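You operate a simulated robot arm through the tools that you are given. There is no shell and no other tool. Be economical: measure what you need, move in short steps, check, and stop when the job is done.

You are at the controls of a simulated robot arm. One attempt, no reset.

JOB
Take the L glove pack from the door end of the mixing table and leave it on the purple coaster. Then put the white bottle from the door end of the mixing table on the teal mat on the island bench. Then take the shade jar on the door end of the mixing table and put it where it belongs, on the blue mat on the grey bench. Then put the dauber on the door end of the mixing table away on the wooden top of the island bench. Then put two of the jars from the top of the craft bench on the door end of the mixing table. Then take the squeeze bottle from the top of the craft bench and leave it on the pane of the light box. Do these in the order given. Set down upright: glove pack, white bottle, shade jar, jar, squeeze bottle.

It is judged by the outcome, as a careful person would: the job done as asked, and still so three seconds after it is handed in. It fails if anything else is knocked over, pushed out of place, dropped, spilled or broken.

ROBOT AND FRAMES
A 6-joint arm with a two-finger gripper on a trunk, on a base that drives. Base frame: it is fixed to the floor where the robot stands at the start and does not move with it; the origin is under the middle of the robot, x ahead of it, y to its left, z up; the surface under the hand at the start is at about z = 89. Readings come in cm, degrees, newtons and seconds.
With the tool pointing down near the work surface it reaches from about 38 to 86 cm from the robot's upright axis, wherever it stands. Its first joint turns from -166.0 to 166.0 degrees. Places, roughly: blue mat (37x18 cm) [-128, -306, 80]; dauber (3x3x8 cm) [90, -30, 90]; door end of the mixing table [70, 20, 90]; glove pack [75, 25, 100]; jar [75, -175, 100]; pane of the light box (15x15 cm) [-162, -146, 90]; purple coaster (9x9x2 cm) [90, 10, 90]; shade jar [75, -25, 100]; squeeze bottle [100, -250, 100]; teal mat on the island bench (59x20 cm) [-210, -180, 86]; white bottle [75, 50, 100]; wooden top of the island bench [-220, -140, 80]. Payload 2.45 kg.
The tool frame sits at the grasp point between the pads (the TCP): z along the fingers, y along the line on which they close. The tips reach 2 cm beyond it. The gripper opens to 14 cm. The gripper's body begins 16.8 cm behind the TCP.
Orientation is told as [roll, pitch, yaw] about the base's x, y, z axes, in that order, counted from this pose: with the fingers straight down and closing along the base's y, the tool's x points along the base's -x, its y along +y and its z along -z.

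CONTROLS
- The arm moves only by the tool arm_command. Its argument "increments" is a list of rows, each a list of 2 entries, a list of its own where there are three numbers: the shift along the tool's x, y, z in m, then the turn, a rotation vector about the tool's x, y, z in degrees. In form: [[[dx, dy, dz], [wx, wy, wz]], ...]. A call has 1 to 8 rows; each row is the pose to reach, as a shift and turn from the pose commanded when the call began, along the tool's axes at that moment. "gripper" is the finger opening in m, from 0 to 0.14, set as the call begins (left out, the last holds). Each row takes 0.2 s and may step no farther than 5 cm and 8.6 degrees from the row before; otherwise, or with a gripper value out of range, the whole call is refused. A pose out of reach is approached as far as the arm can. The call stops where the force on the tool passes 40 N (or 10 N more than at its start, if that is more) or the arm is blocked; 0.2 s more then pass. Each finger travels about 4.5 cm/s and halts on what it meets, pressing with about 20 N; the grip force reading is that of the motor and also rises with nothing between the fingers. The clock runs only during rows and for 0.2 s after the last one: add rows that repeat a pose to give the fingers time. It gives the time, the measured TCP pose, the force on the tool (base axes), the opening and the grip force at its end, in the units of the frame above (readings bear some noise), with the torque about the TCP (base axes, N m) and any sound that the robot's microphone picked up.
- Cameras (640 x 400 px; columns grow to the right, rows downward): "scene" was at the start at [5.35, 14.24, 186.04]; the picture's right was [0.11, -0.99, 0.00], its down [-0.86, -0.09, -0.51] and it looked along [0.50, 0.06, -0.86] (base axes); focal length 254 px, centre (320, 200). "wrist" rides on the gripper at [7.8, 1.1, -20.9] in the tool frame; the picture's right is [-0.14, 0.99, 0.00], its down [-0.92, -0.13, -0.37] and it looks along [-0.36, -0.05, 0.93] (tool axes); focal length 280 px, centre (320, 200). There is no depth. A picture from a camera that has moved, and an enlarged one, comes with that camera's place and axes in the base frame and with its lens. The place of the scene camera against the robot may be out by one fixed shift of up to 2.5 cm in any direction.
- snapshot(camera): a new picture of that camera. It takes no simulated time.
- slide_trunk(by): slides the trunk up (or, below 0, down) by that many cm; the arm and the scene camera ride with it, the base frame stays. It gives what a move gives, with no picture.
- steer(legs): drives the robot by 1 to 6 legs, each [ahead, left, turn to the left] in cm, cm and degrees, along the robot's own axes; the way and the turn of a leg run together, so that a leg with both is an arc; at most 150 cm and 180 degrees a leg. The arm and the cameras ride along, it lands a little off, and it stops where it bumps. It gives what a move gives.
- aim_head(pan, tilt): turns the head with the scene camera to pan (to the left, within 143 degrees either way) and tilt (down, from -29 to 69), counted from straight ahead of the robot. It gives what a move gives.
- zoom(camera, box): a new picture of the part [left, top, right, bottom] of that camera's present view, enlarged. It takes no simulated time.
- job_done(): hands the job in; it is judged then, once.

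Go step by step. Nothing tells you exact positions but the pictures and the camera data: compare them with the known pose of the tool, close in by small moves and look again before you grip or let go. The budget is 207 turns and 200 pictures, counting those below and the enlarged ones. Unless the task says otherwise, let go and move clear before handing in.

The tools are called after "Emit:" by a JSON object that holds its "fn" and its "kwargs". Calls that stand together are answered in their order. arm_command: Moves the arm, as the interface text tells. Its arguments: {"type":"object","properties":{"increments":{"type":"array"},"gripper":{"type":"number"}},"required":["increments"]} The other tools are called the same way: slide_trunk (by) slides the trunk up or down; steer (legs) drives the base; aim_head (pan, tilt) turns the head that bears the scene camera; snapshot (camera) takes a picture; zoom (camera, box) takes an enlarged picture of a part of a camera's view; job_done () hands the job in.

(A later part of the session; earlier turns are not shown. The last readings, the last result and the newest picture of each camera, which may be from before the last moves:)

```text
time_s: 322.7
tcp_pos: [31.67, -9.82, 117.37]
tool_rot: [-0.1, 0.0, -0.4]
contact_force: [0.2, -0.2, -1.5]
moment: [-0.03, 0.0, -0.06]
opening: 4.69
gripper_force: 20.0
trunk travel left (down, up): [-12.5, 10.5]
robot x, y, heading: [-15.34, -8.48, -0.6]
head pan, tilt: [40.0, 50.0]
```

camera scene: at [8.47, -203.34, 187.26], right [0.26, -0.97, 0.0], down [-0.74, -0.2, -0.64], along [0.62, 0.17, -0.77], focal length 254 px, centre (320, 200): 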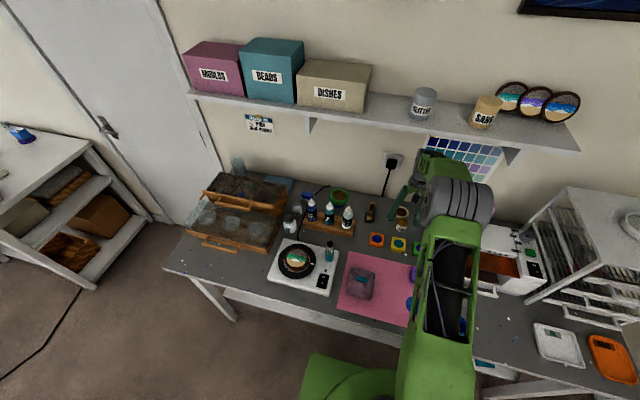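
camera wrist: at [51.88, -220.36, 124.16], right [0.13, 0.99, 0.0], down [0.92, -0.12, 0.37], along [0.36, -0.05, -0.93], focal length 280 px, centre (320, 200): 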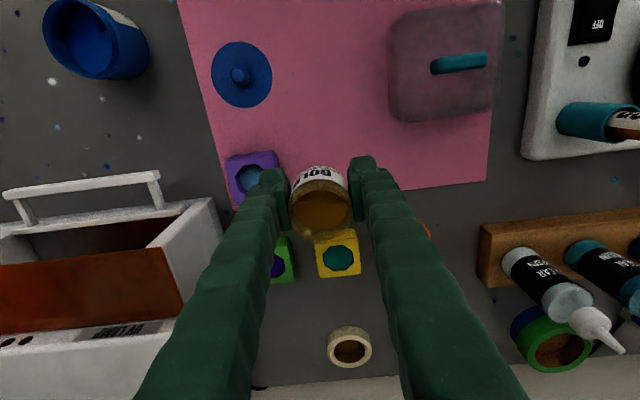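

Emit:
{"fn": "steer", "kwargs": {"legs": [[18, 0, 0.5]]}}

Emit:
{"fn": "arm_command", "kwargs": {"increments": [[[-0.04, -0.015, 0], [0, 0, 0]], [[-0.08, -0.03, 0], [0, 0, 0]], [[-0.12, -0.045, 0], [0, 0, 0]], [[-0.16, -0.06, 0], [0, 0, 0]], [[-0.2, -0.075, 0], [0, 0, 0]], [[-0.24, -0.085, 0], [0, 0, 0]]]}}

Emit:
{"fn": "snapshot", "kwargs": {"camera": "wrist"}}

```text
time_s: 324.2
tcp_pos: [49.74, -9.42, 117.26]
tool_rot: [0.0, 0.1, 0.2]
contact_force: [0.1, 0.0, -1.6]
moment: [0.0, 0.1, -0.02]
opening: 4.69
gripper_force: 20.1
trunk travel left (down, up): [-12.5, 10.5]
robot x, y, heading: [2.26, -8.84, -0.0]
head pan, tilt: [40.0, 50.0]
```

```text
time_s: 325.6
tcp_pos: [73.94, -17.87, 117.33]
tool_rot: [0.0, 0.2, 0.2]
contact_force: [0.3, 0.5, -1.0]
moment: [0.01, 0.05, 0.01]
opening: 4.67
gripper_force: 20.2
trunk travel left (down, up): [-12.5, 10.5]
robot x, y, heading: [2.18, -8.74, -0.2]
head pan, tilt: [40.0, 50.0]
```

```text
99 pictures are left
camera wrist: at [66.16, -16.83, 138.14], right [0.13, 0.99, 0.0], down [0.92, -0.12, 0.37], along [0.36, -0.05, -0.93], focal length 280 px, centre (320, 200)
```

wrist: 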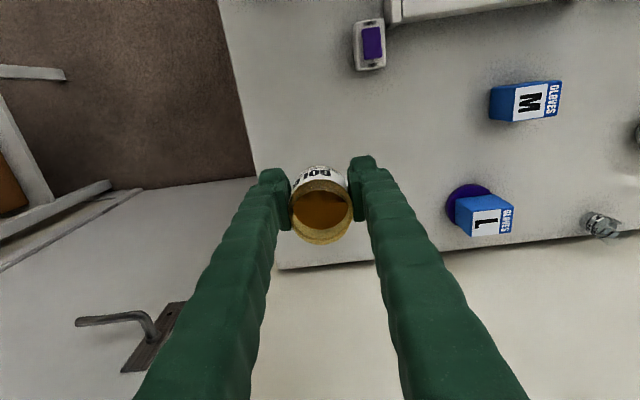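

Free table space below. Lowering the GOLD jar.

Emit:
{"fn": "arm_command", "kwargs": {"increments": [[[0, 0, 0.045], [0, 0, 0]], [[0, 0, 0.09], [0, 0, 0]], [[0, 0, 0.135], [0, 0, 0]], [[0, 0, 0.18], [0, 0, 0]], [[0, 0, 0.22], [0, 0, 0]], [[0, 0, 0.23], [0, 0, 0]]]}}

Emit:
{"fn": "arm_command", "kwargs": {"increments": [[[0, 0, 0.006], [0, 0, 0]], [[0, 0, 0.011], [0, 0, 0]], [[0, 0, 0.016], [0, 0, 0]], [[0, 0, 0.02], [0, 0, 0]], [[0, 0, 0.024], [0, 0, 0]]]}}

Emit:
{"fn": "snapshot", "kwargs": {"camera": "wrist"}}

```text
time_s: 327.1
tcp_pos: [73.83, -17.72, 94.83]
tool_rot: [0.0, 0.1, 0.2]
contact_force: [0.0, 0.5, -0.9]
moment: [0.01, 0.0, 0.03]
opening: 4.7
gripper_force: 20.1
trunk travel left (down, up): [-12.5, 10.5]
robot x, y, heading: [2.0, -8.77, -0.2]
head pan, tilt: [40.0, 50.0]
```

```text
time_s: 328.2
tcp_pos: [73.75, -17.88, 92.12]
tool_rot: [0.1, 0.1, 0.1]
contact_force: [-0.1, 0.3, -0.7]
moment: [-0.02, 0.03, 0.01]
opening: 4.68
gripper_force: 20.0
trunk travel left (down, up): [-12.5, 10.5]
robot x, y, heading: [2.51, -8.65, -0.1]
head pan, tilt: [40.0, 50.0]
```

```text
98 pictures are left
camera wrist: at [65.95, -16.81, 112.94], right [0.13, 0.99, 0.0], down [0.92, -0.12, 0.37], along [0.36, -0.05, -0.93], focal length 280 px, centre (320, 200)
```

wrist: 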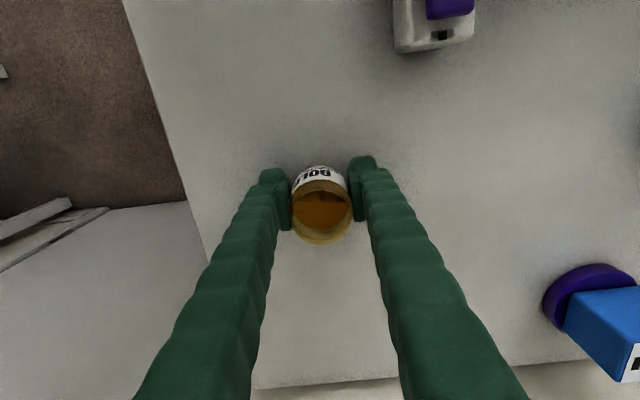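

No contact yet; creeping further.

Emit:
{"fn": "arm_command", "kwargs": {"increments": [[[0, 0, 0.004], [0, 0, 0]], [[0, 0, 0.008], [0, 0, 0]], [[0, 0, 0.012], [0, 0, 0]], [[0, 0, 0.015], [0, 0, 0]]]}}

```text
time_s: 329.2
tcp_pos: [73.8, -17.94, 91.0]
tool_rot: [-0.2, -0.4, 0.2]
contact_force: [-0.9, 4.2, 37.3]
moment: [0.44, 0.02, 0.03]
opening: 4.69
gripper_force: 20.5
trunk travel left (down, up): [-12.5, 10.5]
robot x, y, heading: [2.59, -8.82, -0.2]
head pan, tilt: [40.0, 50.0]
```

Contact. Releasing and backing off upward.

Emit:
{"fn": "arm_command", "kwargs": {"increments": [[[0, 0, -0.007], [0, 0, 0]], [[0, 0, -0.007], [0, 0, 0]], [[0, 0, -0.007], [0, 0, 0]], [[0, 0, -0.007], [0, 0, 0]]], "gripper": 0.075}}

Emit:
{"fn": "arm_command", "kwargs": {"increments": [[[0, 0, -0.04], [0, 0, 0]], [[0, 0, -0.08], [0, 0, 0]], [[0, 0, -0.12], [0, 0, 0]], [[0, 0, -0.16], [0, 0, 0]], [[0, 0, -0.2], [0, 0, 0]], [[0, 0, -0.24], [0, 0, 0]], [[0, 0, -0.27], [0, 0, 0]]]}}

Emit:
{"fn": "snapshot", "kwargs": {"camera": "wrist"}}

```text
time_s: 330.2
tcp_pos: [73.62, -18.0, 91.14]
tool_rot: [0.0, 0.0, 0.2]
contact_force: [-0.2, 0.7, 0.7]
moment: [0.0, -0.03, -0.01]
opening: 7.5
gripper_force: 0.1
trunk travel left (down, up): [-12.5, 10.5]
robot x, y, heading: [2.75, -8.87, -0.0]
head pan, tilt: [40.0, 50.0]
```

```text
time_s: 331.9
tcp_pos: [73.72, -17.96, 118.27]
tool_rot: [-0.2, 0.1, 0.2]
contact_force: [-0.1, 0.0, 0.6]
moment: [-0.01, 0.0, -0.04]
opening: 7.5
gripper_force: 0.0
trunk travel left (down, up): [-12.5, 10.5]
robot x, y, heading: [2.47, -8.96, 0.1]
head pan, tilt: [40.0, 50.0]
```

```text
97 pictures are left
camera wrist: at [65.97, -16.82, 139.13], right [0.13, 0.99, 0.0], down [0.92, -0.12, 0.37], along [0.36, -0.05, -0.93], focal length 280 px, centre (320, 200)
```

wrist: 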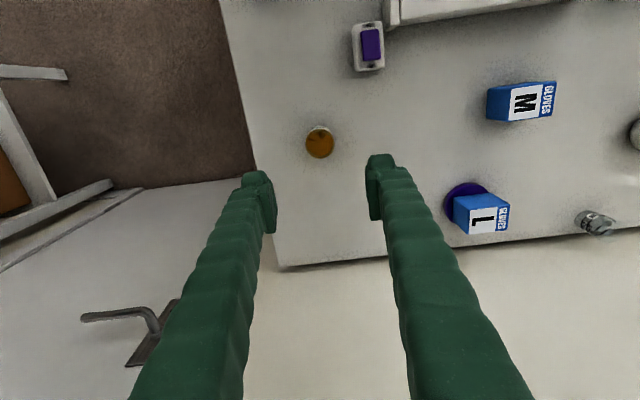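

GOLD jar stands at the door end. Retracting and returning for PEARL.

Emit:
{"fn": "arm_command", "kwargs": {"increments": [[[0.04, 0.015, 0], [0.2, 0, 0]], [[0.08, 0.03, 0], [0.2, 0, 0]], [[0.12, 0.045, 0], [0.2, 0, 0]], [[0.16, 0.06, 0], [0.2, 0, 0]], [[0.2, 0.075, 0], [0.2, 0, 0]], [[0.23, 0.09, 0], [0.2, 0, 0]]]}}

```text
time_s: 333.2
tcp_pos: [50.4, -8.94, 118.45]
tool_rot: [-0.3, 0.2, 0.1]
contact_force: [-0.4, 0.3, 0.2]
moment: [-0.02, -0.04, -0.02]
opening: 7.52
gripper_force: 0.1
trunk travel left (down, up): [-12.5, 10.5]
robot x, y, heading: [2.78, -8.71, -0.1]
head pan, tilt: [40.0, 50.0]
```

Emit:
{"fn": "steer", "kwargs": {"legs": [[-18, 0, 0], [0, -82, 0], [0, -81, 0]]}}

```text
time_s: 349.1
tcp_pos: [32.76, -172.52, 118.42]
tool_rot: [-0.1, 0.1, -0.4]
contact_force: [-0.3, 1.5, -0.8]
moment: [-0.02, 0.01, -0.02]
opening: 7.49
gripper_force: 0.0
trunk travel left (down, up): [-12.5, 10.5]
robot x, y, heading: [-15.63, -171.79, -0.8]
head pan, tilt: [40.0, 50.0]
```

PEARL sits behind the lidded jar and near the shelf edge; I want the shelf's position accurately. Measuring from two standpoints.

Emit:
{"fn": "aim_head", "kwargs": {"pan": 0, "tilt": 30}}

Emit:
{"fn": "snapshot", "kwargs": {"camera": "scene"}}

Emit:
{"fn": "steer", "kwargs": {"legs": [[18, 0, 0.5]]}}

Emit:
{"fn": "snapshot", "kwargs": {"camera": "scene"}}

Emit:
{"fn": "snapshot", "kwargs": {"camera": "wrist"}}

```text
time_s: 350.1
tcp_pos: [32.82, -172.53, 118.28]
tool_rot: [-0.3, 0.0, -0.3]
contact_force: [0.3, -0.7, -0.5]
moment: [0.01, 0.04, -0.05]
opening: 7.52
gripper_force: 0.0
trunk travel left (down, up): [-12.5, 10.5]
robot x, y, heading: [-15.52, -171.8, -0.6]
head pan, tilt: [0.0, 30.0]
```

```text
96 pictures are left
camera scene: at [-7.46, -158.45, 190.2], right [-0.01, -1.0, 0.0], down [-0.5, 0.01, -0.87], along [0.87, -0.01, -0.5], focal length 254 px, centre (320, 200)
```

scene: 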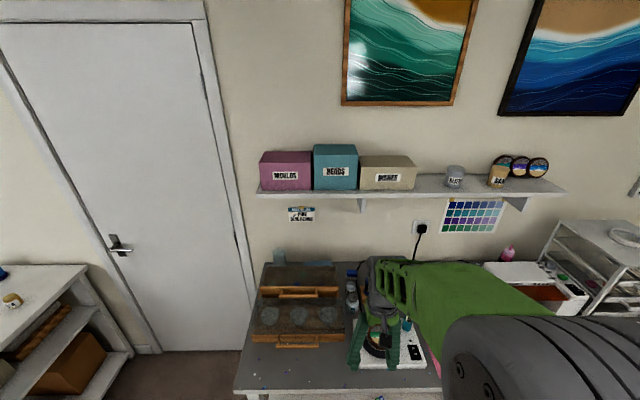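

```text
time_s: 351.6
tcp_pos: [50.81, -172.29, 118.38]
tool_rot: [-0.3, 0.2, 0.1]
contact_force: [1.1, 0.6, -0.7]
moment: [-0.01, 0.07, -0.02]
opening: 7.5
gripper_force: 0.1
trunk travel left (down, up): [-12.5, 10.5]
robot x, y, heading: [2.25, -172.04, -0.3]
head pan, tilt: [0.0, 30.0]
```

```text
95 pictures are left
camera scene: at [10.54, -158.51, 190.19], right [0.0, -1.0, 0.0], down [-0.5, 0.0, -0.87], along [0.87, 0.0, -0.5], focal length 254 px, centre (320, 200)
```

scene: 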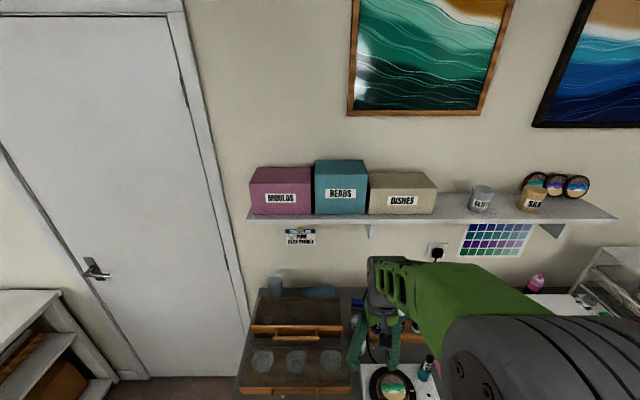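

```text
94 pictures are left
camera wrist: at [42.97, -171.18, 139.17], right [0.14, 0.99, 0.0], down [0.92, -0.13, 0.37], along [0.36, -0.05, -0.93], focal length 280 px, centre (320, 200)
```

wrist: 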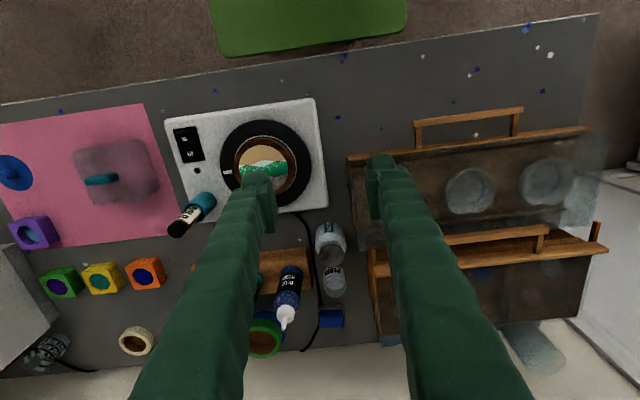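

Shelf underside ≈140+; wrist top is TCP+35.5, so passing at TCP z≈101 clears both the shelf and the lidded jar (top ≈97). Opening narrow (6.5) to clear the blue resin bottle.

Emit:
{"fn": "arm_command", "kwargs": {"increments": [[[-0.03, 0, 0.03], [-0.3, 0, 0]], [[-0.06, -0.002, 0.06], [-0.3, 0, 0]], [[-0.09, -0.004, 0.09], [-0.3, 0, 0]], [[-0.1, -0.006, 0.13], [-0.3, 0, 0]], [[-0.12, -0.006, 0.17], [-0.3, 0, 0]], [[-0.12, -0.006, 0.17], [-0.3, 0, 0]]], "gripper": 0.065}}

Emit:
{"fn": "snapshot", "kwargs": {"camera": "wrist"}}

```text
time_s: 353.0
tcp_pos: [62.41, -173.24, 101.23]
tool_rot: [0.1, 0.1, 0.0]
contact_force: [-2.7, -1.7, 8.4]
moment: [0.32, 0.06, 0.1]
opening: 6.46
gripper_force: 0.1
trunk travel left (down, up): [-12.5, 10.5]
robot x, y, heading: [2.83, -171.87, -0.1]
head pan, tilt: [0.0, 30.0]
```

```text
93 pictures are left
camera wrist: at [54.59, -172.14, 122.1], right [0.14, 0.99, 0.0], down [0.92, -0.13, 0.37], along [0.36, -0.05, -0.93], focal length 280 px, centre (320, 200)
```

wrist: 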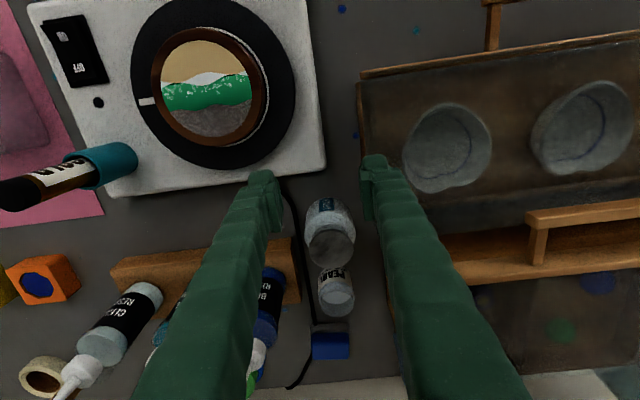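

A light contact (8 N): the right finger touched the tray's edge top. Raising at once; I'll close the fingers to pass this spot, and reopen over PEARL.

Emit:
{"fn": "arm_command", "kwargs": {"increments": [[[0, 0, -0.02], [0, 0, 0]], [[0, 0, -0.025], [0, 0, 0]]]}}

Emit:
{"fn": "arm_command", "kwargs": {"increments": [[[0, 0, 0], [0, 0, 0]], [[0, 0, 0], [0, 0, 0]], [[0, 0, 0], [0, 0, 0]], [[0, 0, 0], [0, 0, 0]]], "gripper": 0.015}}

Emit:
{"fn": "snapshot", "kwargs": {"camera": "wrist"}}

```text
time_s: 353.6
tcp_pos: [62.72, -173.03, 103.9]
tool_rot: [0.0, 0.1, -0.1]
contact_force: [0.6, 1.1, 0.0]
moment: [0.0, -0.01, 0.02]
opening: 6.52
gripper_force: 0.1
trunk travel left (down, up): [-12.5, 10.5]
robot x, y, heading: [2.38, -172.07, -0.2]
head pan, tilt: [0.0, 30.0]
```

```text
time_s: 354.6
tcp_pos: [62.57, -173.2, 103.83]
tool_rot: [0.0, 0.2, 0.0]
contact_force: [-1.1, -0.1, 0.5]
moment: [-0.02, 0.0, -0.01]
opening: 1.5
gripper_force: 0.0
trunk travel left (down, up): [-12.5, 10.5]
robot x, y, heading: [2.33, -171.88, -0.1]
head pan, tilt: [0.0, 30.0]
```

```text
92 pictures are left
camera wrist: at [54.85, -172.02, 124.68], right [0.14, 0.99, 0.0], down [0.92, -0.13, 0.37], along [0.36, -0.05, -0.93], focal length 280 px, centre (320, 200)
```

wrist: 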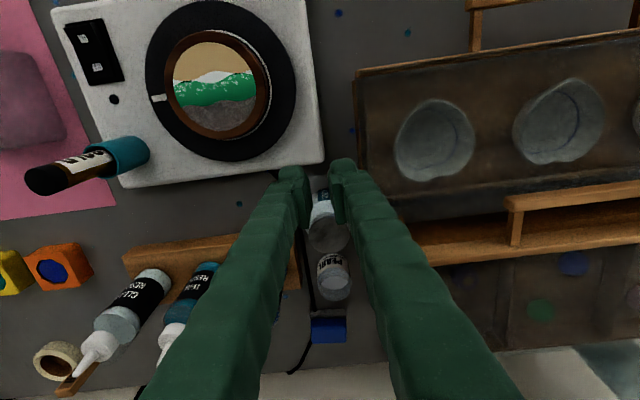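

PEARL's rim at (77.4,-173.2). Moving forward with closed fingers above the lidded jar.

Emit:
{"fn": "arm_command", "kwargs": {"increments": [[[-0.03, 0, 0.015], [0, 0, 0]], [[-0.06, 0, 0.022], [0, 0, 0]], [[-0.09, 0, 0.022], [0, 0, 0]], [[-0.12, 0, 0.022], [0, 0, 0]], [[-0.147, 0, 0.022], [0, 0, 0]], [[-0.147, 0, 0.022], [0, 0, 0]]]}}

Emit:
{"fn": "snapshot", "kwargs": {"camera": "wrist"}}

Emit:
{"fn": "snapshot", "kwargs": {"camera": "scene"}}

```text
time_s: 356.0
tcp_pos: [77.38, -172.95, 101.62]
tool_rot: [0.0, 0.1, 0.0]
contact_force: [0.0, -0.3, 0.3]
moment: [0.0, -0.03, 0.0]
opening: 1.5
gripper_force: 0.1
trunk travel left (down, up): [-12.5, 10.5]
robot x, y, heading: [2.63, -171.92, -0.4]
head pan, tilt: [0.0, 30.0]
```

```text
91 pictures are left
camera wrist: at [69.57, -171.94, 122.41], right [0.14, 0.99, 0.0], down [0.92, -0.13, 0.37], along [0.36, -0.05, -0.93], focal length 280 px, centre (320, 200)
```

wrist: 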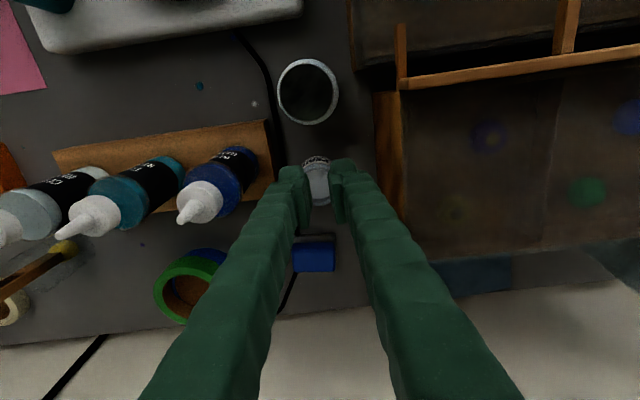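

```text
90 pictures are left
camera scene: at [10.34, -158.51, 190.21], right [0.0, -1.0, 0.0], down [-0.5, 0.0, -0.87], along [0.87, 0.0, -0.5], focal length 254 px, centre (320, 200)
```

scene: 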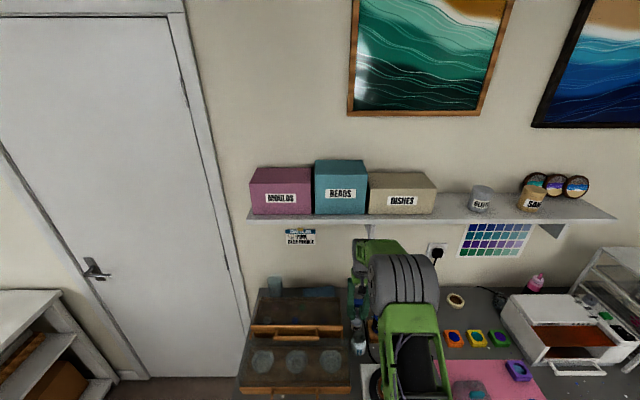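

Clear of the shelf. Reopening to 6.5 cm over PEARL.

Emit:
{"fn": "arm_command", "kwargs": {"increments": [[[0, 0, 0], [0, 0, 0]], [[0, 0, 0], [0, 0, 0]], [[0, 0, 0], [0, 0, 0]], [[0, 0, 0], [0, 0, 0]]], "gripper": 0.066}}

Emit:
{"fn": "zoom", "kwargs": {"camera": "wrist", "box": [220, 110, 420, 250]}}

```text
time_s: 357.0
tcp_pos: [77.37, -172.98, 101.6]
tool_rot: [0.0, 0.1, -0.1]
contact_force: [-0.5, 0.3, 0.0]
moment: [-0.01, -0.01, -0.01]
opening: 6.62
gripper_force: 0.1
trunk travel left (down, up): [-12.5, 10.5]
robot x, y, heading: [2.41, -171.65, -0.4]
head pan, tilt: [0.0, 30.0]
```

```text
2.86 times, centred on (320, 180) of wrist
camera zoom: at [69.55, -171.94, 122.4], right [0.14, 0.99, 0.0], down [0.92, -0.13, 0.37], along [0.36, -0.05, -0.93], focal length 801 px, centre (320, 257)
```

zoom: 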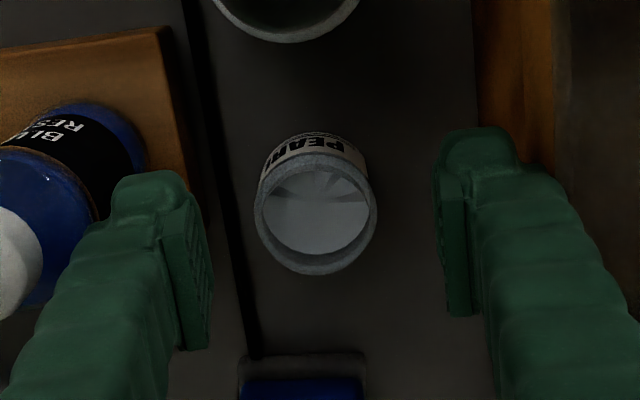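

Rim centre (78.2,-173.25). Narrow to 6.0, small correction, and descend.

Emit:
{"fn": "arm_command", "kwargs": {"increments": [[[-0.008, -0.002, 0.0], [0, 0, 0]], [[-0.008, -0.002, 0.02], [0, 0, 0]], [[-0.008, -0.002, 0.04], [0, 0, 0]], [[-0.008, -0.002, 0.045], [0, 0, 0]]], "gripper": 0.06}}

Emit:
{"fn": "zoom", "kwargs": {"camera": "wrist", "box": [220, 110, 420, 250]}}

```text
time_s: 358.0
tcp_pos: [78.05, -173.27, 97.12]
tool_rot: [0.2, 0.1, 0.0]
contact_force: [0.0, 0.4, 0.0]
moment: [0.04, -0.01, -0.01]
opening: 6.01
gripper_force: 0.0
trunk travel left (down, up): [-12.5, 10.5]
robot x, y, heading: [2.5, -172.28, -0.3]
head pan, tilt: [0.0, 30.0]
```

```text
2.86 times, centred on (320, 180) of wrist
camera zoom: at [70.31, -172.14, 117.98], right [0.14, 0.99, 0.0], down [0.92, -0.13, 0.37], along [0.36, -0.05, -0.93], focal length 801 px, centre (320, 257)
```

zoom: 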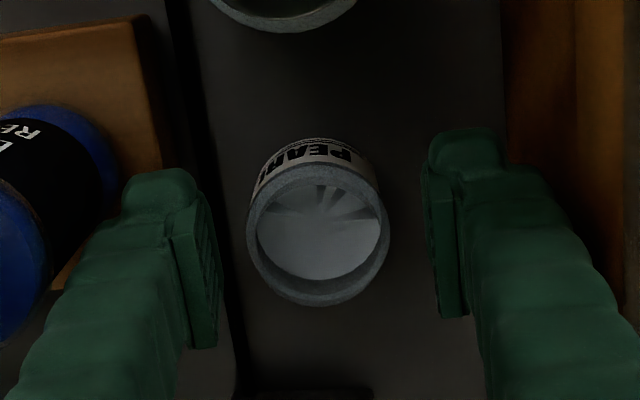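

Emit:
{"fn": "arm_command", "kwargs": {"increments": [[[0, 0, 0.02], [0, 0, 0]], [[0, 0, 0.04], [0, 0, 0]], [[0, 0, 0.047], [0, 0, 0]], [[0, 0, 0.047], [0, 0, 0]]]}}

Emit:
{"fn": "arm_command", "kwargs": {"increments": [[[0, 0, 0], [0, 0, 0]], [[0, 0, 0], [0, 0, 0]], [[0, 0, 0], [0, 0, 0]], [[0, 0, 0], [0, 0, 0]]], "gripper": 0.03}}

Emit:
{"fn": "snapshot", "kwargs": {"camera": "wrist"}}

```text
time_s: 358.8
tcp_pos: [78.15, -173.07, 93.85]
tool_rot: [0.0, -0.5, 0.1]
contact_force: [-13.9, 2.5, 25.9]
moment: [-1.24, 0.46, -0.75]
opening: 6.03
gripper_force: 0.3
trunk travel left (down, up): [-12.5, 10.5]
robot x, y, heading: [2.92, -171.98, -0.4]
head pan, tilt: [0.0, 30.0]
stopped in row 3: the force on the tool passed its limit at 49 N (the readings are from after the stop); the commanded pose is now the measured one
```

```text
time_s: 359.2
tcp_pos: [78.23, -173.52, 93.87]
tool_rot: [-0.2, -0.5, 0.0]
contact_force: [-6.8, -5.5, 19.3]
moment: [-0.92, 0.34, -0.21]
opening: 4.47
gripper_force: 11.3
trunk travel left (down, up): [-12.5, 10.5]
robot x, y, heading: [2.52, -172.0, -0.6]
head pan, tilt: [0.0, 30.0]
stopped in row 2: the force on the tool passed its limit at 41 N (the readings are from after the stop); the commanded pose is now the measured one
```

```text
87 pictures are left
camera wrist: at [70.28, -172.34, 114.61], right [0.14, 0.99, 0.0], down [0.92, -0.13, 0.38], along [0.37, -0.05, -0.93], focal length 280 px, centre (320, 200)
```

wrist: 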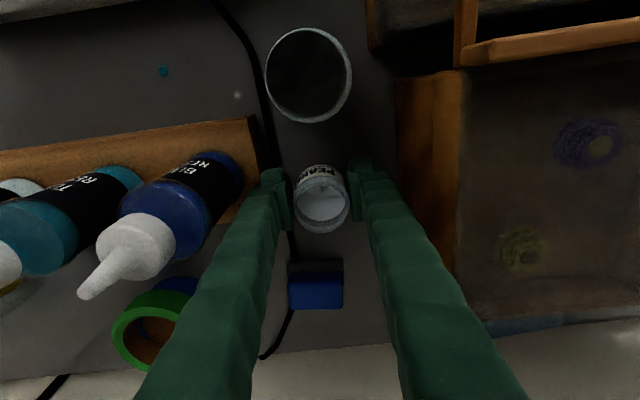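

The left finger landed on the edge of the wooden bottle stand; stand and bottles look undisturbed, jar centred. Raise 0.7 cm to relieve, then finish the grip.

Emit:
{"fn": "arm_command", "kwargs": {"increments": [[[0, 0, -0.004], [0, 0, 0]], [[0, 0, -0.007], [0, 0, 0]], [[0, 0, -0.007], [0, 0, 0]]]}}

Emit:
{"fn": "zoom", "kwargs": {"camera": "wrist", "box": [200, 110, 420, 250]}}

```text
time_s: 360.0
tcp_pos: [78.41, -173.36, 94.23]
tool_rot: [-0.1, -0.4, 0.0]
contact_force: [0.0, 0.1, -1.4]
moment: [0.0, 0.0, 0.05]
opening: 4.4
gripper_force: 20.3
trunk travel left (down, up): [-12.5, 10.5]
robot x, y, heading: [2.63, -171.68, -0.1]
head pan, tilt: [0.0, 30.0]
```

```text
2.86 times, centred on (310, 180) of wrist
camera zoom: at [70.44, -172.19, 114.96], right [0.14, 0.99, 0.0], down [0.92, -0.13, 0.37], along [0.37, -0.05, -0.93], focal length 801 px, centre (349, 257)
```

zoom: 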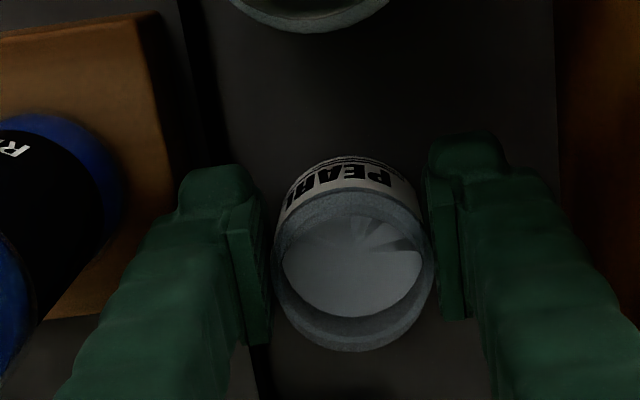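

Firm 20 N grip. Lifting to 100, easing back 3 cm, then up to 103.3 to clear the lidded jar while staying under the shelf.

Emit:
{"fn": "arm_command", "kwargs": {"increments": [[[0, 0, -0.02], [0, 0, 0]], [[0, 0, -0.04], [0, 0, 0]], [[0, 0, -0.06], [0, 0, 0]], [[0.015, 0, -0.065], [0, 0, 0]], [[0.03, 0, -0.07], [0, 0, 0]], [[0.032, 0, -0.092], [0, 0, 0]], [[0.032, 0, -0.092], [0, 0, 0]]]}}

Emit:
{"fn": "snapshot", "kwargs": {"camera": "wrist"}}

Emit:
{"fn": "snapshot", "kwargs": {"camera": "scene"}}

```text
time_s: 361.6
tcp_pos: [75.41, -173.47, 103.62]
tool_rot: [-0.1, -0.4, 0.0]
contact_force: [-0.3, -0.6, -0.2]
moment: [-0.02, 0.04, -0.03]
opening: 4.4
gripper_force: 19.9
trunk travel left (down, up): [-12.5, 10.5]
robot x, y, heading: [2.59, -171.99, -0.1]
head pan, tilt: [0.0, 30.0]
```

```text
85 pictures are left
camera wrist: at [67.35, -172.35, 124.28], right [0.14, 0.99, 0.0], down [0.92, -0.13, 0.37], along [0.37, -0.05, -0.93], focal length 280 px, centre (320, 200)
```

wrist: 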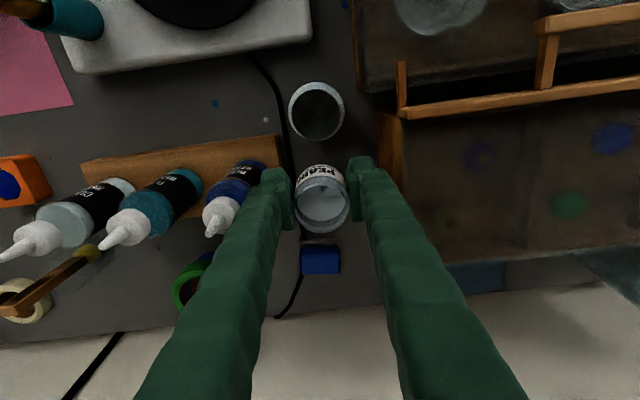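

```text
84 pictures are left
camera scene: at [10.37, -158.52, 190.2], right [0.0, -1.0, 0.0], down [-0.5, 0.0, -0.87], along [0.87, 0.0, -0.5], focal length 254 px, centre (320, 200)
```

scene: 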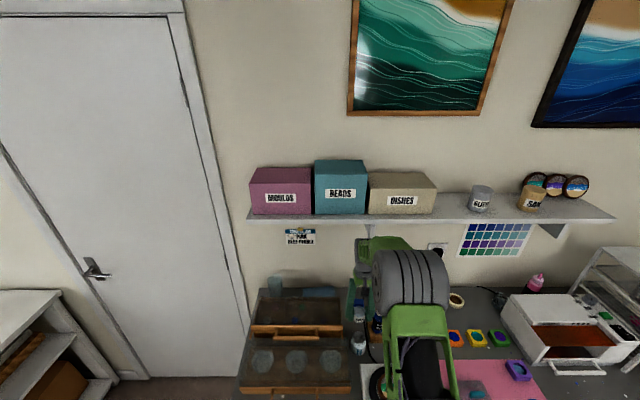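

Clear. Pulling back and up.

Emit:
{"fn": "arm_command", "kwargs": {"increments": [[[0.04, 0, 0], [0, 0, 0]], [[0.08, 0, 0], [0, 0, 0]], [[0.12, 0, -0.02], [0, 0, 0]], [[0.15, 0, -0.05], [0, 0, 0]], [[0.18, 0, -0.08], [0, 0, 0]], [[0.21, 0, -0.11], [0, 0, 0]], [[0.245, 0.01, -0.14], [0, 0, 0]]]}}

Emit:
{"fn": "snapshot", "kwargs": {"camera": "wrist"}}

```text
time_s: 363.2
tcp_pos: [50.42, -172.3, 117.63]
tool_rot: [-0.1, -0.5, 0.1]
contact_force: [-0.4, 0.1, -0.5]
moment: [0.01, -0.1, 0.01]
opening: 4.41
gripper_force: 19.6
trunk travel left (down, up): [-12.5, 10.5]
robot x, y, heading: [2.56, -171.98, -0.1]
head pan, tilt: [0.0, 30.0]
```

```text
83 pictures are left
camera wrist: at [42.36, -171.34, 138.32], right [0.14, 0.99, 0.0], down [0.92, -0.13, 0.38], along [0.37, -0.05, -0.93], focal length 280 px, centre (320, 200)
```

wrist: 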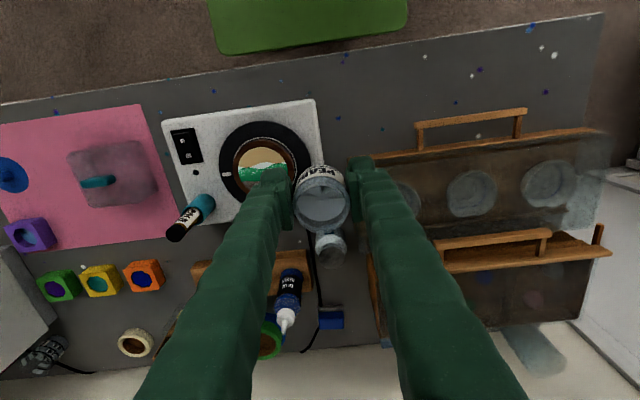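

Everything else looks unmoved. Driving to the mixing table with PEARL.

Emit:
{"fn": "steer", "kwargs": {"legs": [[-18, 0, 0], [0, 82, 0], [0, 81, 0], [18, 0, 0]]}}

Emit:
{"fn": "snapshot", "kwargs": {"camera": "wrist"}}

```text
time_s: 380.1
tcp_pos: [52.07, -9.9, 117.4]
tool_rot: [-0.2, -0.4, -0.3]
contact_force: [0.7, -0.1, -0.5]
moment: [0.01, 0.06, 0.01]
opening: 4.4
gripper_force: 19.8
trunk travel left (down, up): [-12.5, 10.5]
robot x, y, heading: [4.22, -9.05, -0.5]
head pan, tilt: [0.0, 30.0]
```

```text
82 pictures are left
camera wrist: at [44.17, -8.77, 138.18], right [0.14, 0.99, 0.0], down [0.92, -0.13, 0.37], along [0.37, -0.05, -0.93], focal length 280 px, centre (320, 200)
```

wrist: 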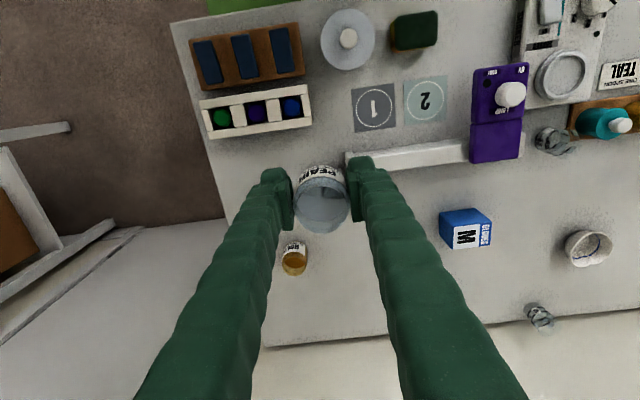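

Extending to a free spot at about (76,-5) and lowering.

Emit:
{"fn": "arm_command", "kwargs": {"increments": [[[-0.04, 0.008, 0], [0, 0, 0]], [[-0.08, 0.016, 0], [0, 0, 0]], [[-0.12, 0.024, 0], [0, 0, 0]], [[-0.16, 0.032, 0], [0, 0, 0]], [[-0.2, 0.04, 0], [0, 0, 0]], [[-0.24, 0.05, 0], [0, 0, 0]], [[-0.24, 0.05, 0.04], [0, 0, 0]], [[-0.24, 0.05, 0.08], [0, 0, 0]]]}}

Emit:
{"fn": "snapshot", "kwargs": {"camera": "wrist"}}

```text
time_s: 381.9
tcp_pos: [76.31, -4.7, 109.47]
tool_rot: [-0.1, -0.4, -0.2]
contact_force: [-0.3, 0.0, -1.2]
moment: [0.04, 0.04, 0.01]
opening: 4.39
gripper_force: 20.6
trunk travel left (down, up): [-12.5, 10.5]
robot x, y, heading: [3.88, -9.21, -0.6]
head pan, tilt: [0.0, 30.0]
```

```text
81 pictures are left
camera wrist: at [68.27, -3.6, 130.21], right [0.14, 0.99, 0.0], down [0.92, -0.13, 0.38], along [0.37, -0.05, -0.93], focal length 280 px, centre (320, 200)
```

wrist: 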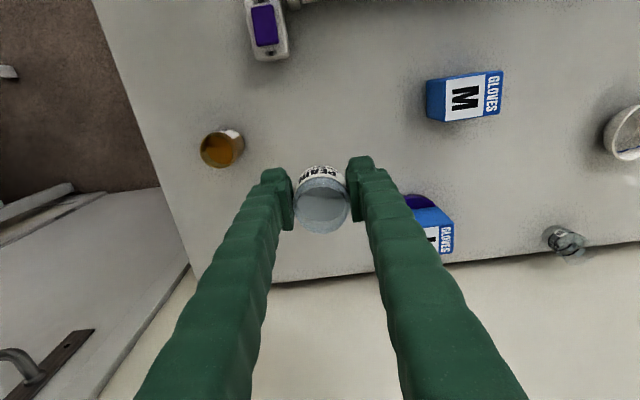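

Emit:
{"fn": "arm_command", "kwargs": {"increments": [[[0, 0, 0.04], [0, 0, 0]], [[0, 0, 0.08], [0, 0, 0]], [[0, 0, 0.12], [0, 0, 0]], [[0, 0, 0.145], [0, 0, 0]], [[0, 0, 0.15], [0, 0, 0]], [[0, 0, 0.155], [0, 0, 0]], [[0, 0, 0.16], [0, 0, 0]], [[0, 0, 0.164], [0, 0, 0]]]}}

```text
time_s: 383.7
tcp_pos: [76.15, -5.14, 93.21]
tool_rot: [-0.1, -0.4, -0.2]
contact_force: [-0.6, 0.0, -0.2]
moment: [0.04, 0.0, 0.01]
opening: 4.38
gripper_force: 19.5
trunk travel left (down, up): [-12.5, 10.5]
robot x, y, heading: [4.39, -9.06, -0.4]
head pan, tilt: [0.0, 30.0]
```

Emit:
{"fn": "arm_command", "kwargs": {"increments": [[[0, 0, 0.004], [0, 0, 0]], [[0, 0, 0.008], [0, 0, 0]], [[0, 0, 0.011], [0, 0, 0]]]}}

```text
time_s: 384.5
tcp_pos: [76.21, -5.03, 92.17]
tool_rot: [-0.1, -0.5, -0.3]
contact_force: [-1.0, -2.0, 15.6]
moment: [-0.13, -0.15, 0.01]
opening: 4.38
gripper_force: 20.5
trunk travel left (down, up): [-12.5, 10.5]
robot x, y, heading: [3.98, -9.57, -0.7]
head pan, tilt: [0.0, 30.0]
```

Contact. Releasing.

Emit:
{"fn": "arm_command", "kwargs": {"increments": [[[0, 0, -0.003], [0, 0, 0]], [[0, 0, -0.003], [0, 0, 0]], [[0, 0, -0.003], [0, 0, 0]], [[0, 0, -0.003], [0, 0, 0]]], "gripper": 0.075}}

Emit:
{"fn": "arm_command", "kwargs": {"increments": [[[0, 0, -0.04], [0, 0.4, 0]], [[0, 0, -0.08], [0, 0.4, 0]], [[0, 0, -0.12], [0, 0.4, 0]], [[0, 0, -0.16], [0, 0.4, 0]], [[0, 0, -0.2], [0, 0.4, 0]], [[0, 0, -0.24], [0, 0.4, 0]], [[0, 0, -0.26], [0, 0.4, 0]]]}}

Emit:
{"fn": "snapshot", "kwargs": {"camera": "wrist"}}

```text
time_s: 385.5
tcp_pos: [76.17, -4.99, 92.47]
tool_rot: [-0.1, -0.4, -0.2]
contact_force: [0.8, 0.1, -0.3]
moment: [-0.01, -0.03, 0.03]
opening: 7.5
gripper_force: 0.1
trunk travel left (down, up): [-12.5, 10.5]
robot x, y, heading: [4.09, -9.01, -0.4]
head pan, tilt: [0.0, 30.0]
```

```text
time_s: 387.1
tcp_pos: [76.09, -4.96, 118.53]
tool_rot: [-0.1, -0.1, -0.3]
contact_force: [0.5, 0.4, 0.1]
moment: [0.0, -0.05, -0.01]
opening: 7.49
gripper_force: 0.1
trunk travel left (down, up): [-12.5, 10.5]
robot x, y, heading: [3.67, -9.08, -0.4]
head pan, tilt: [0.0, 30.0]
```

```text
80 pictures are left
camera wrist: at [68.25, -3.84, 139.21], right [0.14, 0.99, 0.0], down [0.92, -0.13, 0.37], along [0.36, -0.05, -0.93], focal length 280 px, centre (320, 200)
```

wrist: 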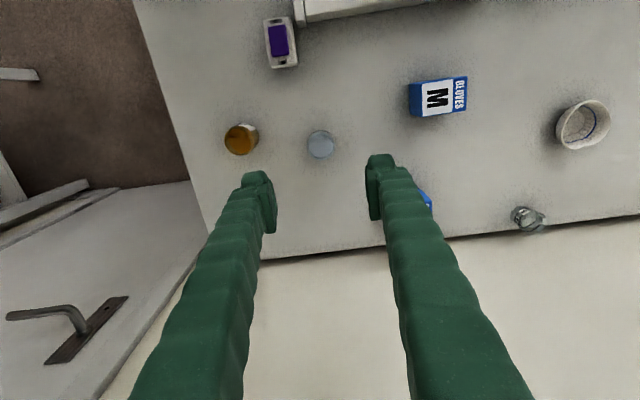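

Both jars stand at the door end. Now the squeeze bottle: retract and drive down to view it.

Emit:
{"fn": "arm_command", "kwargs": {"increments": [[[0.04, -0.006, 0], [0, 0, 0]], [[0.08, -0.012, 0], [0, 0, 0]], [[0.12, -0.018, 0], [0, 0, 0]], [[0.16, -0.024, 0], [0, 0, 0]], [[0.2, -0.03, 0], [0, 0, 0]], [[0.24, -0.036, 0], [0, 0, 0]]]}}

Emit:
{"fn": "steer", "kwargs": {"legs": [[-20, 0, 0.4], [0, -120, 0], [0, -118, 0]]}}

Emit:
{"fn": "aim_head", "kwargs": {"pan": 15, "tilt": 45}}

Emit:
{"fn": "snapshot", "kwargs": {"camera": "scene"}}

```text
time_s: 388.5
tcp_pos: [51.86, -8.55, 118.45]
tool_rot: [-0.1, 0.0, -0.2]
contact_force: [-0.2, -0.7, -0.9]
moment: [0.02, -0.02, 0.01]
opening: 7.51
gripper_force: 0.1
trunk travel left (down, up): [-12.5, 10.5]
robot x, y, heading: [3.8, -9.1, -0.3]
head pan, tilt: [0.0, 30.0]
```

```text
time_s: 410.7
tcp_pos: [31.97, -247.82, 118.42]
tool_rot: [0.0, 0.0, -0.8]
contact_force: [0.0, -0.4, -0.6]
moment: [-0.02, 0.02, -0.03]
opening: 7.5
gripper_force: 0.1
trunk travel left (down, up): [-12.5, 10.5]
robot x, y, heading: [-16.05, -247.8, -1.1]
head pan, tilt: [0.0, 30.0]
```

```text
time_s: 411.5
tcp_pos: [31.93, -247.88, 118.47]
tool_rot: [-0.1, 0.0, -0.7]
contact_force: [0.0, -1.2, 0.1]
moment: [0.01, 0.0, 0.05]
opening: 7.52
gripper_force: 0.1
trunk travel left (down, up): [-12.5, 10.5]
robot x, y, heading: [-16.11, -248.15, -1.0]
head pan, tilt: [15.0, 45.0]
```

```text
79 pictures are left
camera scene: at [-9.36, -232.61, 187.95], right [0.24, -0.97, 0.0], down [-0.69, -0.17, -0.71], along [0.69, 0.17, -0.71], focal length 254 px, centre (320, 200)
```

scene: 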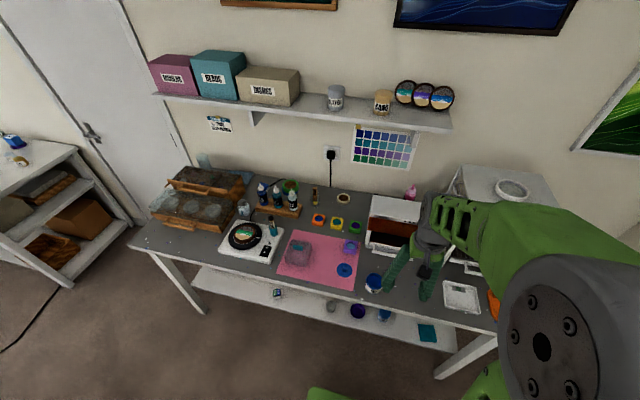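

Emit:
{"fn": "zoom", "kwargs": {"camera": "scene", "box": [350, 160, 470, 270]}}

Emit:
{"fn": "steer", "kwargs": {"legs": [[18, 0, 1]]}}

Emit:
{"fn": "snapshot", "kwargs": {"camera": "scene"}}

Emit:
{"fn": "snapshot", "kwargs": {"camera": "wrist"}}

```text
3.64 times, centred on (410, 215) of scene
camera zoom: at [-9.36, -232.61, 187.95], right [0.24, -0.97, 0.0], down [-0.69, -0.17, -0.71], along [0.69, 0.17, -0.71], focal length 925 px, centre (-7, 146)
```

zoom: 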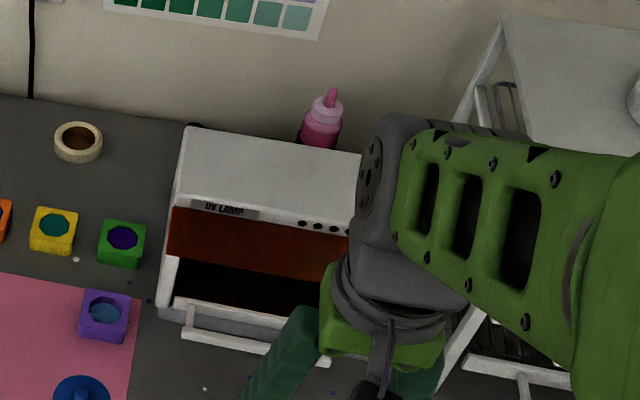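

```text
time_s: 413.0
tcp_pos: [50.16, -247.19, 118.4]
tool_rot: [-0.1, 0.0, 0.3]
contact_force: [0.0, 0.0, 0.7]
moment: [0.0, 0.06, 0.01]
opening: 7.5
gripper_force: 0.1
trunk travel left (down, up): [-12.5, 10.5]
robot x, y, heading: [2.35, -248.11, -0.2]
head pan, tilt: [15.0, 45.0]
```

```text
77 pictures are left
camera scene: at [8.69, -232.59, 187.93], right [0.26, -0.97, 0.0], down [-0.68, -0.18, -0.71], along [0.68, 0.18, -0.71], focal length 254 px, centre (320, 200)
```

scene: 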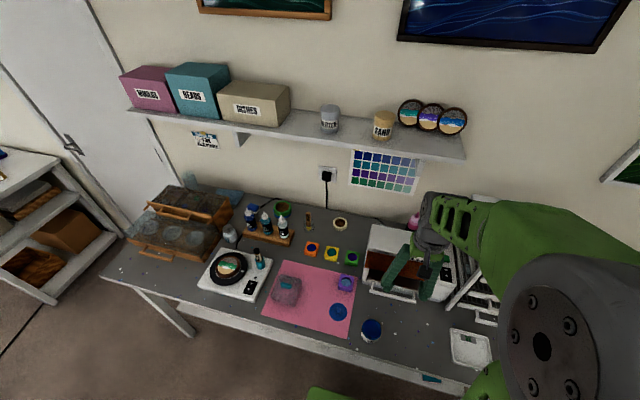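

```text
76 pictures are left
camera wrist: at [42.36, -246.0, 139.26], right [0.13, 0.99, 0.0], down [0.92, -0.12, 0.37], along [0.36, -0.05, -0.93], focal length 280 px, centre (320, 200)
```

wrist: 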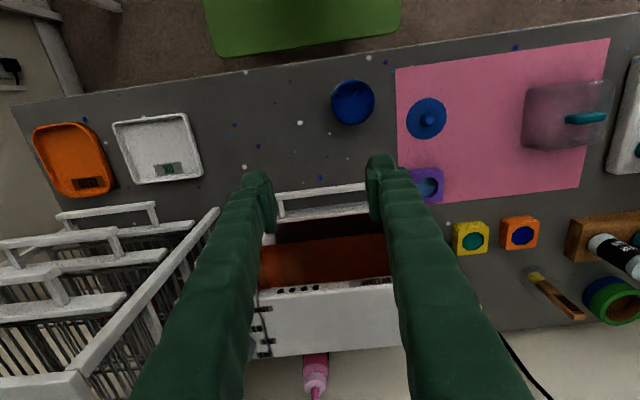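

The pink squeeze bottle stands behind the oven at about (91.5,-253), tip ≈106, under the shelf end – a vertical approach won't fit. I'll pitch the tool ~45° forward. First extend, then tilt.

Emit:
{"fn": "arm_command", "kwargs": {"increments": [[[-0.04, -0.015, -0.01], [0, 0, 0]], [[-0.08, -0.03, -0.02], [0, 0, 0]], [[-0.12, -0.045, -0.03], [0, -7.5, 0]], [[-0.15, -0.06, -0.03], [0, -15, 0]], [[-0.18, -0.06, -0.03], [0, -22.5, 0]], [[-0.2, -0.06, -0.03], [0, -30, 0]], [[-0.22, -0.06, -0.03], [0, -37.5, 0]], [[-0.24, -0.06, -0.03], [0, -45, 0]]], "gripper": 0.09}}

Emit:
{"fn": "snapshot", "kwargs": {"camera": "wrist"}}

Emit:
{"fn": "snapshot", "kwargs": {"camera": "scene"}}

```text
time_s: 414.8
tcp_pos: [72.94, -251.97, 121.49]
tool_rot: [1.4, -40.1, 0.6]
contact_force: [0.6, -0.1, 0.6]
moment: [0.01, -0.04, -0.02]
opening: 8.99
gripper_force: 0.1
out of reach, approached as far as the arm can: row 8
trunk travel left (down, up): [-12.5, 10.5]
robot x, y, heading: [1.77, -248.27, 0.2]
head pan, tilt: [15.0, 45.0]
```

```text
75 pictures are left
camera wrist: at [53.42, -251.61, 132.4], right [0.08, 0.99, 0.11], down [0.47, -0.13, 0.87], along [0.88, -0.02, -0.48], focal length 280 px, centre (320, 200)
```

wrist: 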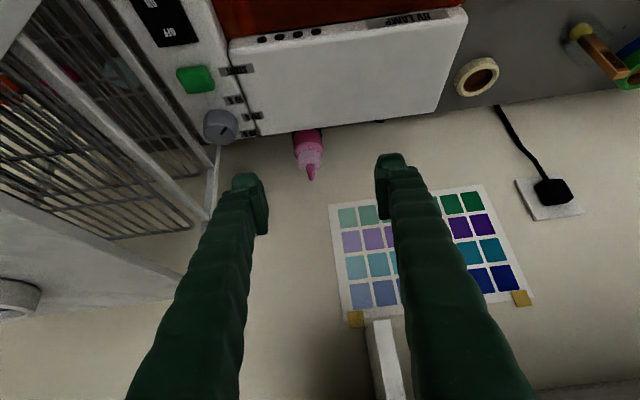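

```text
74 pictures are left
camera scene: at [8.52, -232.59, 187.94], right [0.26, -0.97, 0.0], down [-0.68, -0.18, -0.71], along [0.68, 0.18, -0.71], focal length 254 px, centre (320, 200)
```

scene: 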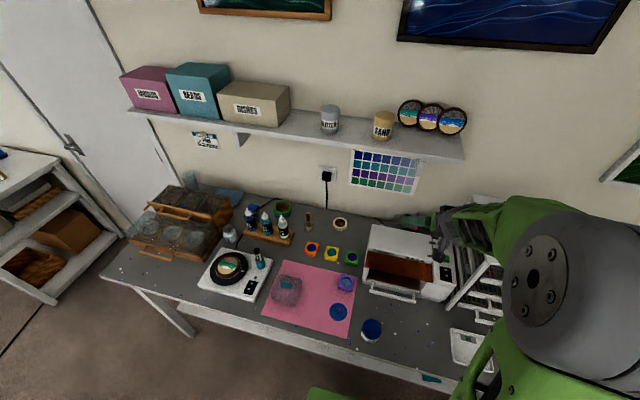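

Tool pitched 40°. Bottle: body top ≈101, tip ≈106.7 at (92.5,-253.6); oven top ≈101. Advancing along the tool axis partway.

Emit:
{"fn": "arm_command", "kwargs": {"increments": [[[-0.002, -0.003, 0.04], [0, 0, 0]], [[-0.004, -0.006, 0.08], [0, 0, 0]], [[-0.006, -0.01, 0.12], [0, 0, 0]], [[-0.008, -0.015, 0.15], [0, 0, 0]], [[-0.008, -0.015, 0.18], [0, 0, 0]], [[-0.008, -0.015, 0.18], [0, 0, 0]]]}}

Emit:
{"fn": "snapshot", "kwargs": {"camera": "wrist"}}

Emit:
{"fn": "snapshot", "kwargs": {"camera": "scene"}}

```text
time_s: 416.2
tcp_pos: [85.25, -252.94, 108.31]
tool_rot: [1.5, -40.0, 0.5]
contact_force: [1.0, 0.7, 0.0]
moment: [-0.03, -0.02, -0.04]
opening: 8.99
gripper_force: 0.0
trunk travel left (down, up): [-12.5, 10.5]
robot x, y, heading: [1.95, -248.23, 0.0]
head pan, tilt: [15.0, 45.0]
```

```text
73 pictures are left
camera wrist: at [65.72, -252.58, 119.21], right [0.08, 0.99, 0.11], down [0.47, -0.13, 0.87], along [0.88, -0.02, -0.48], focal length 280 px, centre (320, 200)
```

wrist: 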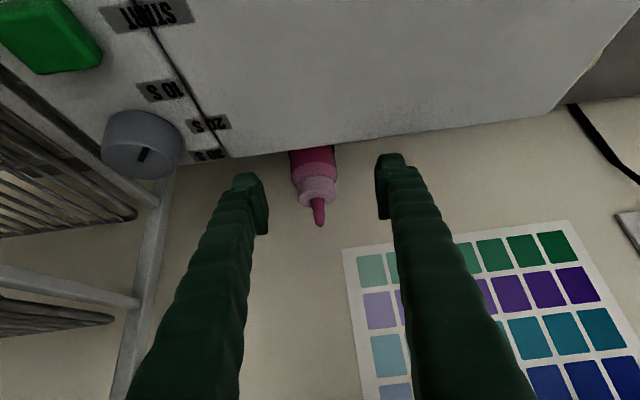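

```text
72 pictures are left
camera scene: at [8.5, -232.59, 187.95], right [0.26, -0.97, 0.0], down [-0.68, -0.18, -0.71], along [0.68, 0.18, -0.71], focal length 254 px, centre (320, 200)
```

scene: 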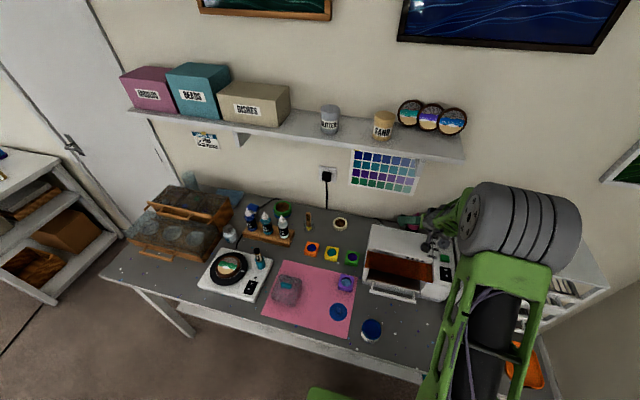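

Tip (91.2,-253.5,107.5); body/collar boundary ≈102.6. Advancing the final 9 cm to TCP ≈(91.3,-253.3,101.5).

Emit:
{"fn": "arm_command", "kwargs": {"increments": [[[-0.001, -0.001, 0.03], [0, 0, 0]], [[-0.002, -0.002, 0.06], [0, 0, 0]], [[-0.003, -0.003, 0.08], [0, 0, 0]], [[-0.003, -0.003, 0.091], [0, 0, 0]], [[-0.003, -0.003, 0.091], [0, 0, 0]]]}}

Emit:
{"fn": "snapshot", "kwargs": {"camera": "wrist"}}

Emit:
{"fn": "zoom", "kwargs": {"camera": "scene", "box": [370, 130, 530, 260]}}

```text
time_s: 417.4
tcp_pos: [91.35, -252.94, 101.58]
tool_rot: [1.5, -40.1, 0.5]
contact_force: [-0.2, 0.0, -0.3]
moment: [0.01, 0.01, -0.02]
opening: 8.97
gripper_force: 0.0
trunk travel left (down, up): [-12.5, 10.5]
robot x, y, heading: [2.47, -248.02, 0.1]
head pan, tilt: [15.0, 45.0]
```

```text
71 pictures are left
camera wrist: at [71.8, -252.54, 112.45], right [0.08, 0.99, 0.11], down [0.47, -0.13, 0.87], along [0.88, -0.02, -0.48], focal length 280 px, centre (320, 200)
```

wrist: 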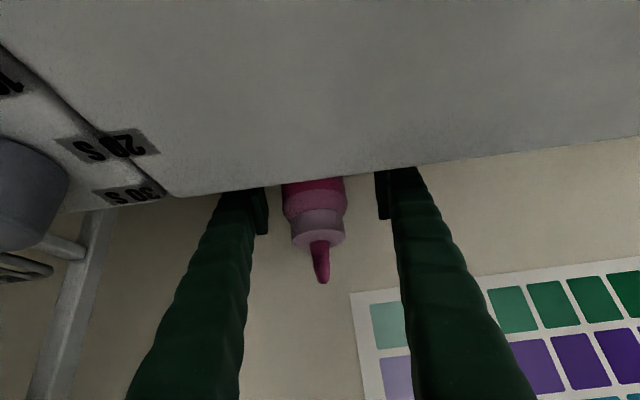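

```text
3.08 times, centred on (450, 195) of scene
camera zoom: at [8.51, -232.59, 187.95], right [0.26, -0.97, 0.0], down [-0.68, -0.18, -0.71], along [0.68, 0.18, -0.71], focal length 783 px, centre (-80, 215)
```

zoom: 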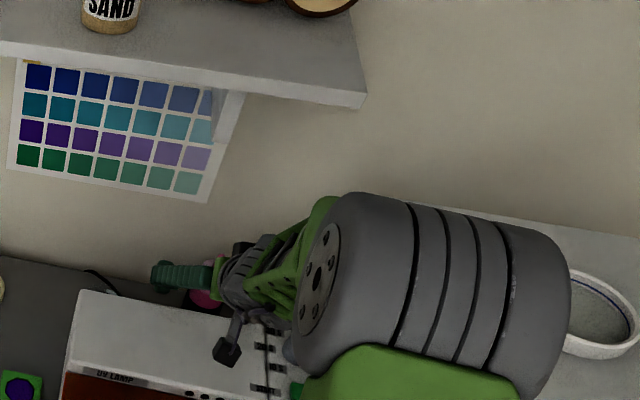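

Bottle lies centred between the fingers, no contact force. Gripping.

Emit:
{"fn": "arm_command", "kwargs": {"increments": [[[0, 0, 0], [0, 0, 0]], [[0, 0, 0], [0, 0, 0]], [[0, 0, 0], [0, 0, 0]], [[0, 0, 0], [0, 0, 0]], [[0, 0, 0], [0, 0, 0]], [[0, 0, 0], [0, 0, 0]]], "gripper": 0.03}}

Emit:
{"fn": "snapshot", "kwargs": {"camera": "wrist"}}

```text
time_s: 418.8
tcp_pos: [91.28, -252.99, 101.56]
tool_rot: [1.4, -40.1, 0.5]
contact_force: [0.3, -0.3, 1.6]
moment: [-0.26, -0.03, 0.04]
opening: 4.87
gripper_force: 20.0
trunk travel left (down, up): [-12.5, 10.5]
robot x, y, heading: [2.19, -247.78, 0.1]
head pan, tilt: [15.0, 45.0]
```

```text
69 pictures are left
camera wrist: at [71.79, -252.56, 112.48], right [0.08, 0.99, 0.11], down [0.47, -0.13, 0.87], along [0.88, -0.02, -0.48], focal length 280 px, centre (320, 200)
```

wrist: 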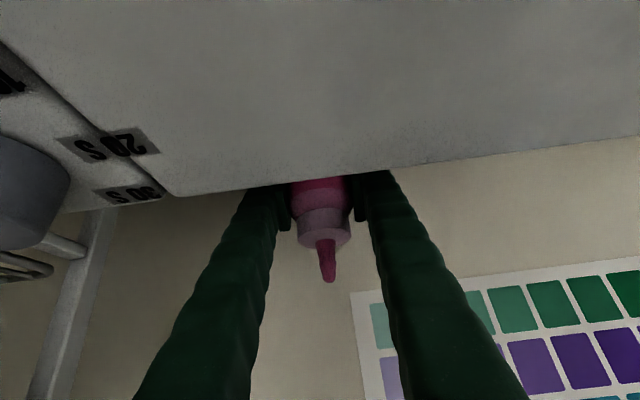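

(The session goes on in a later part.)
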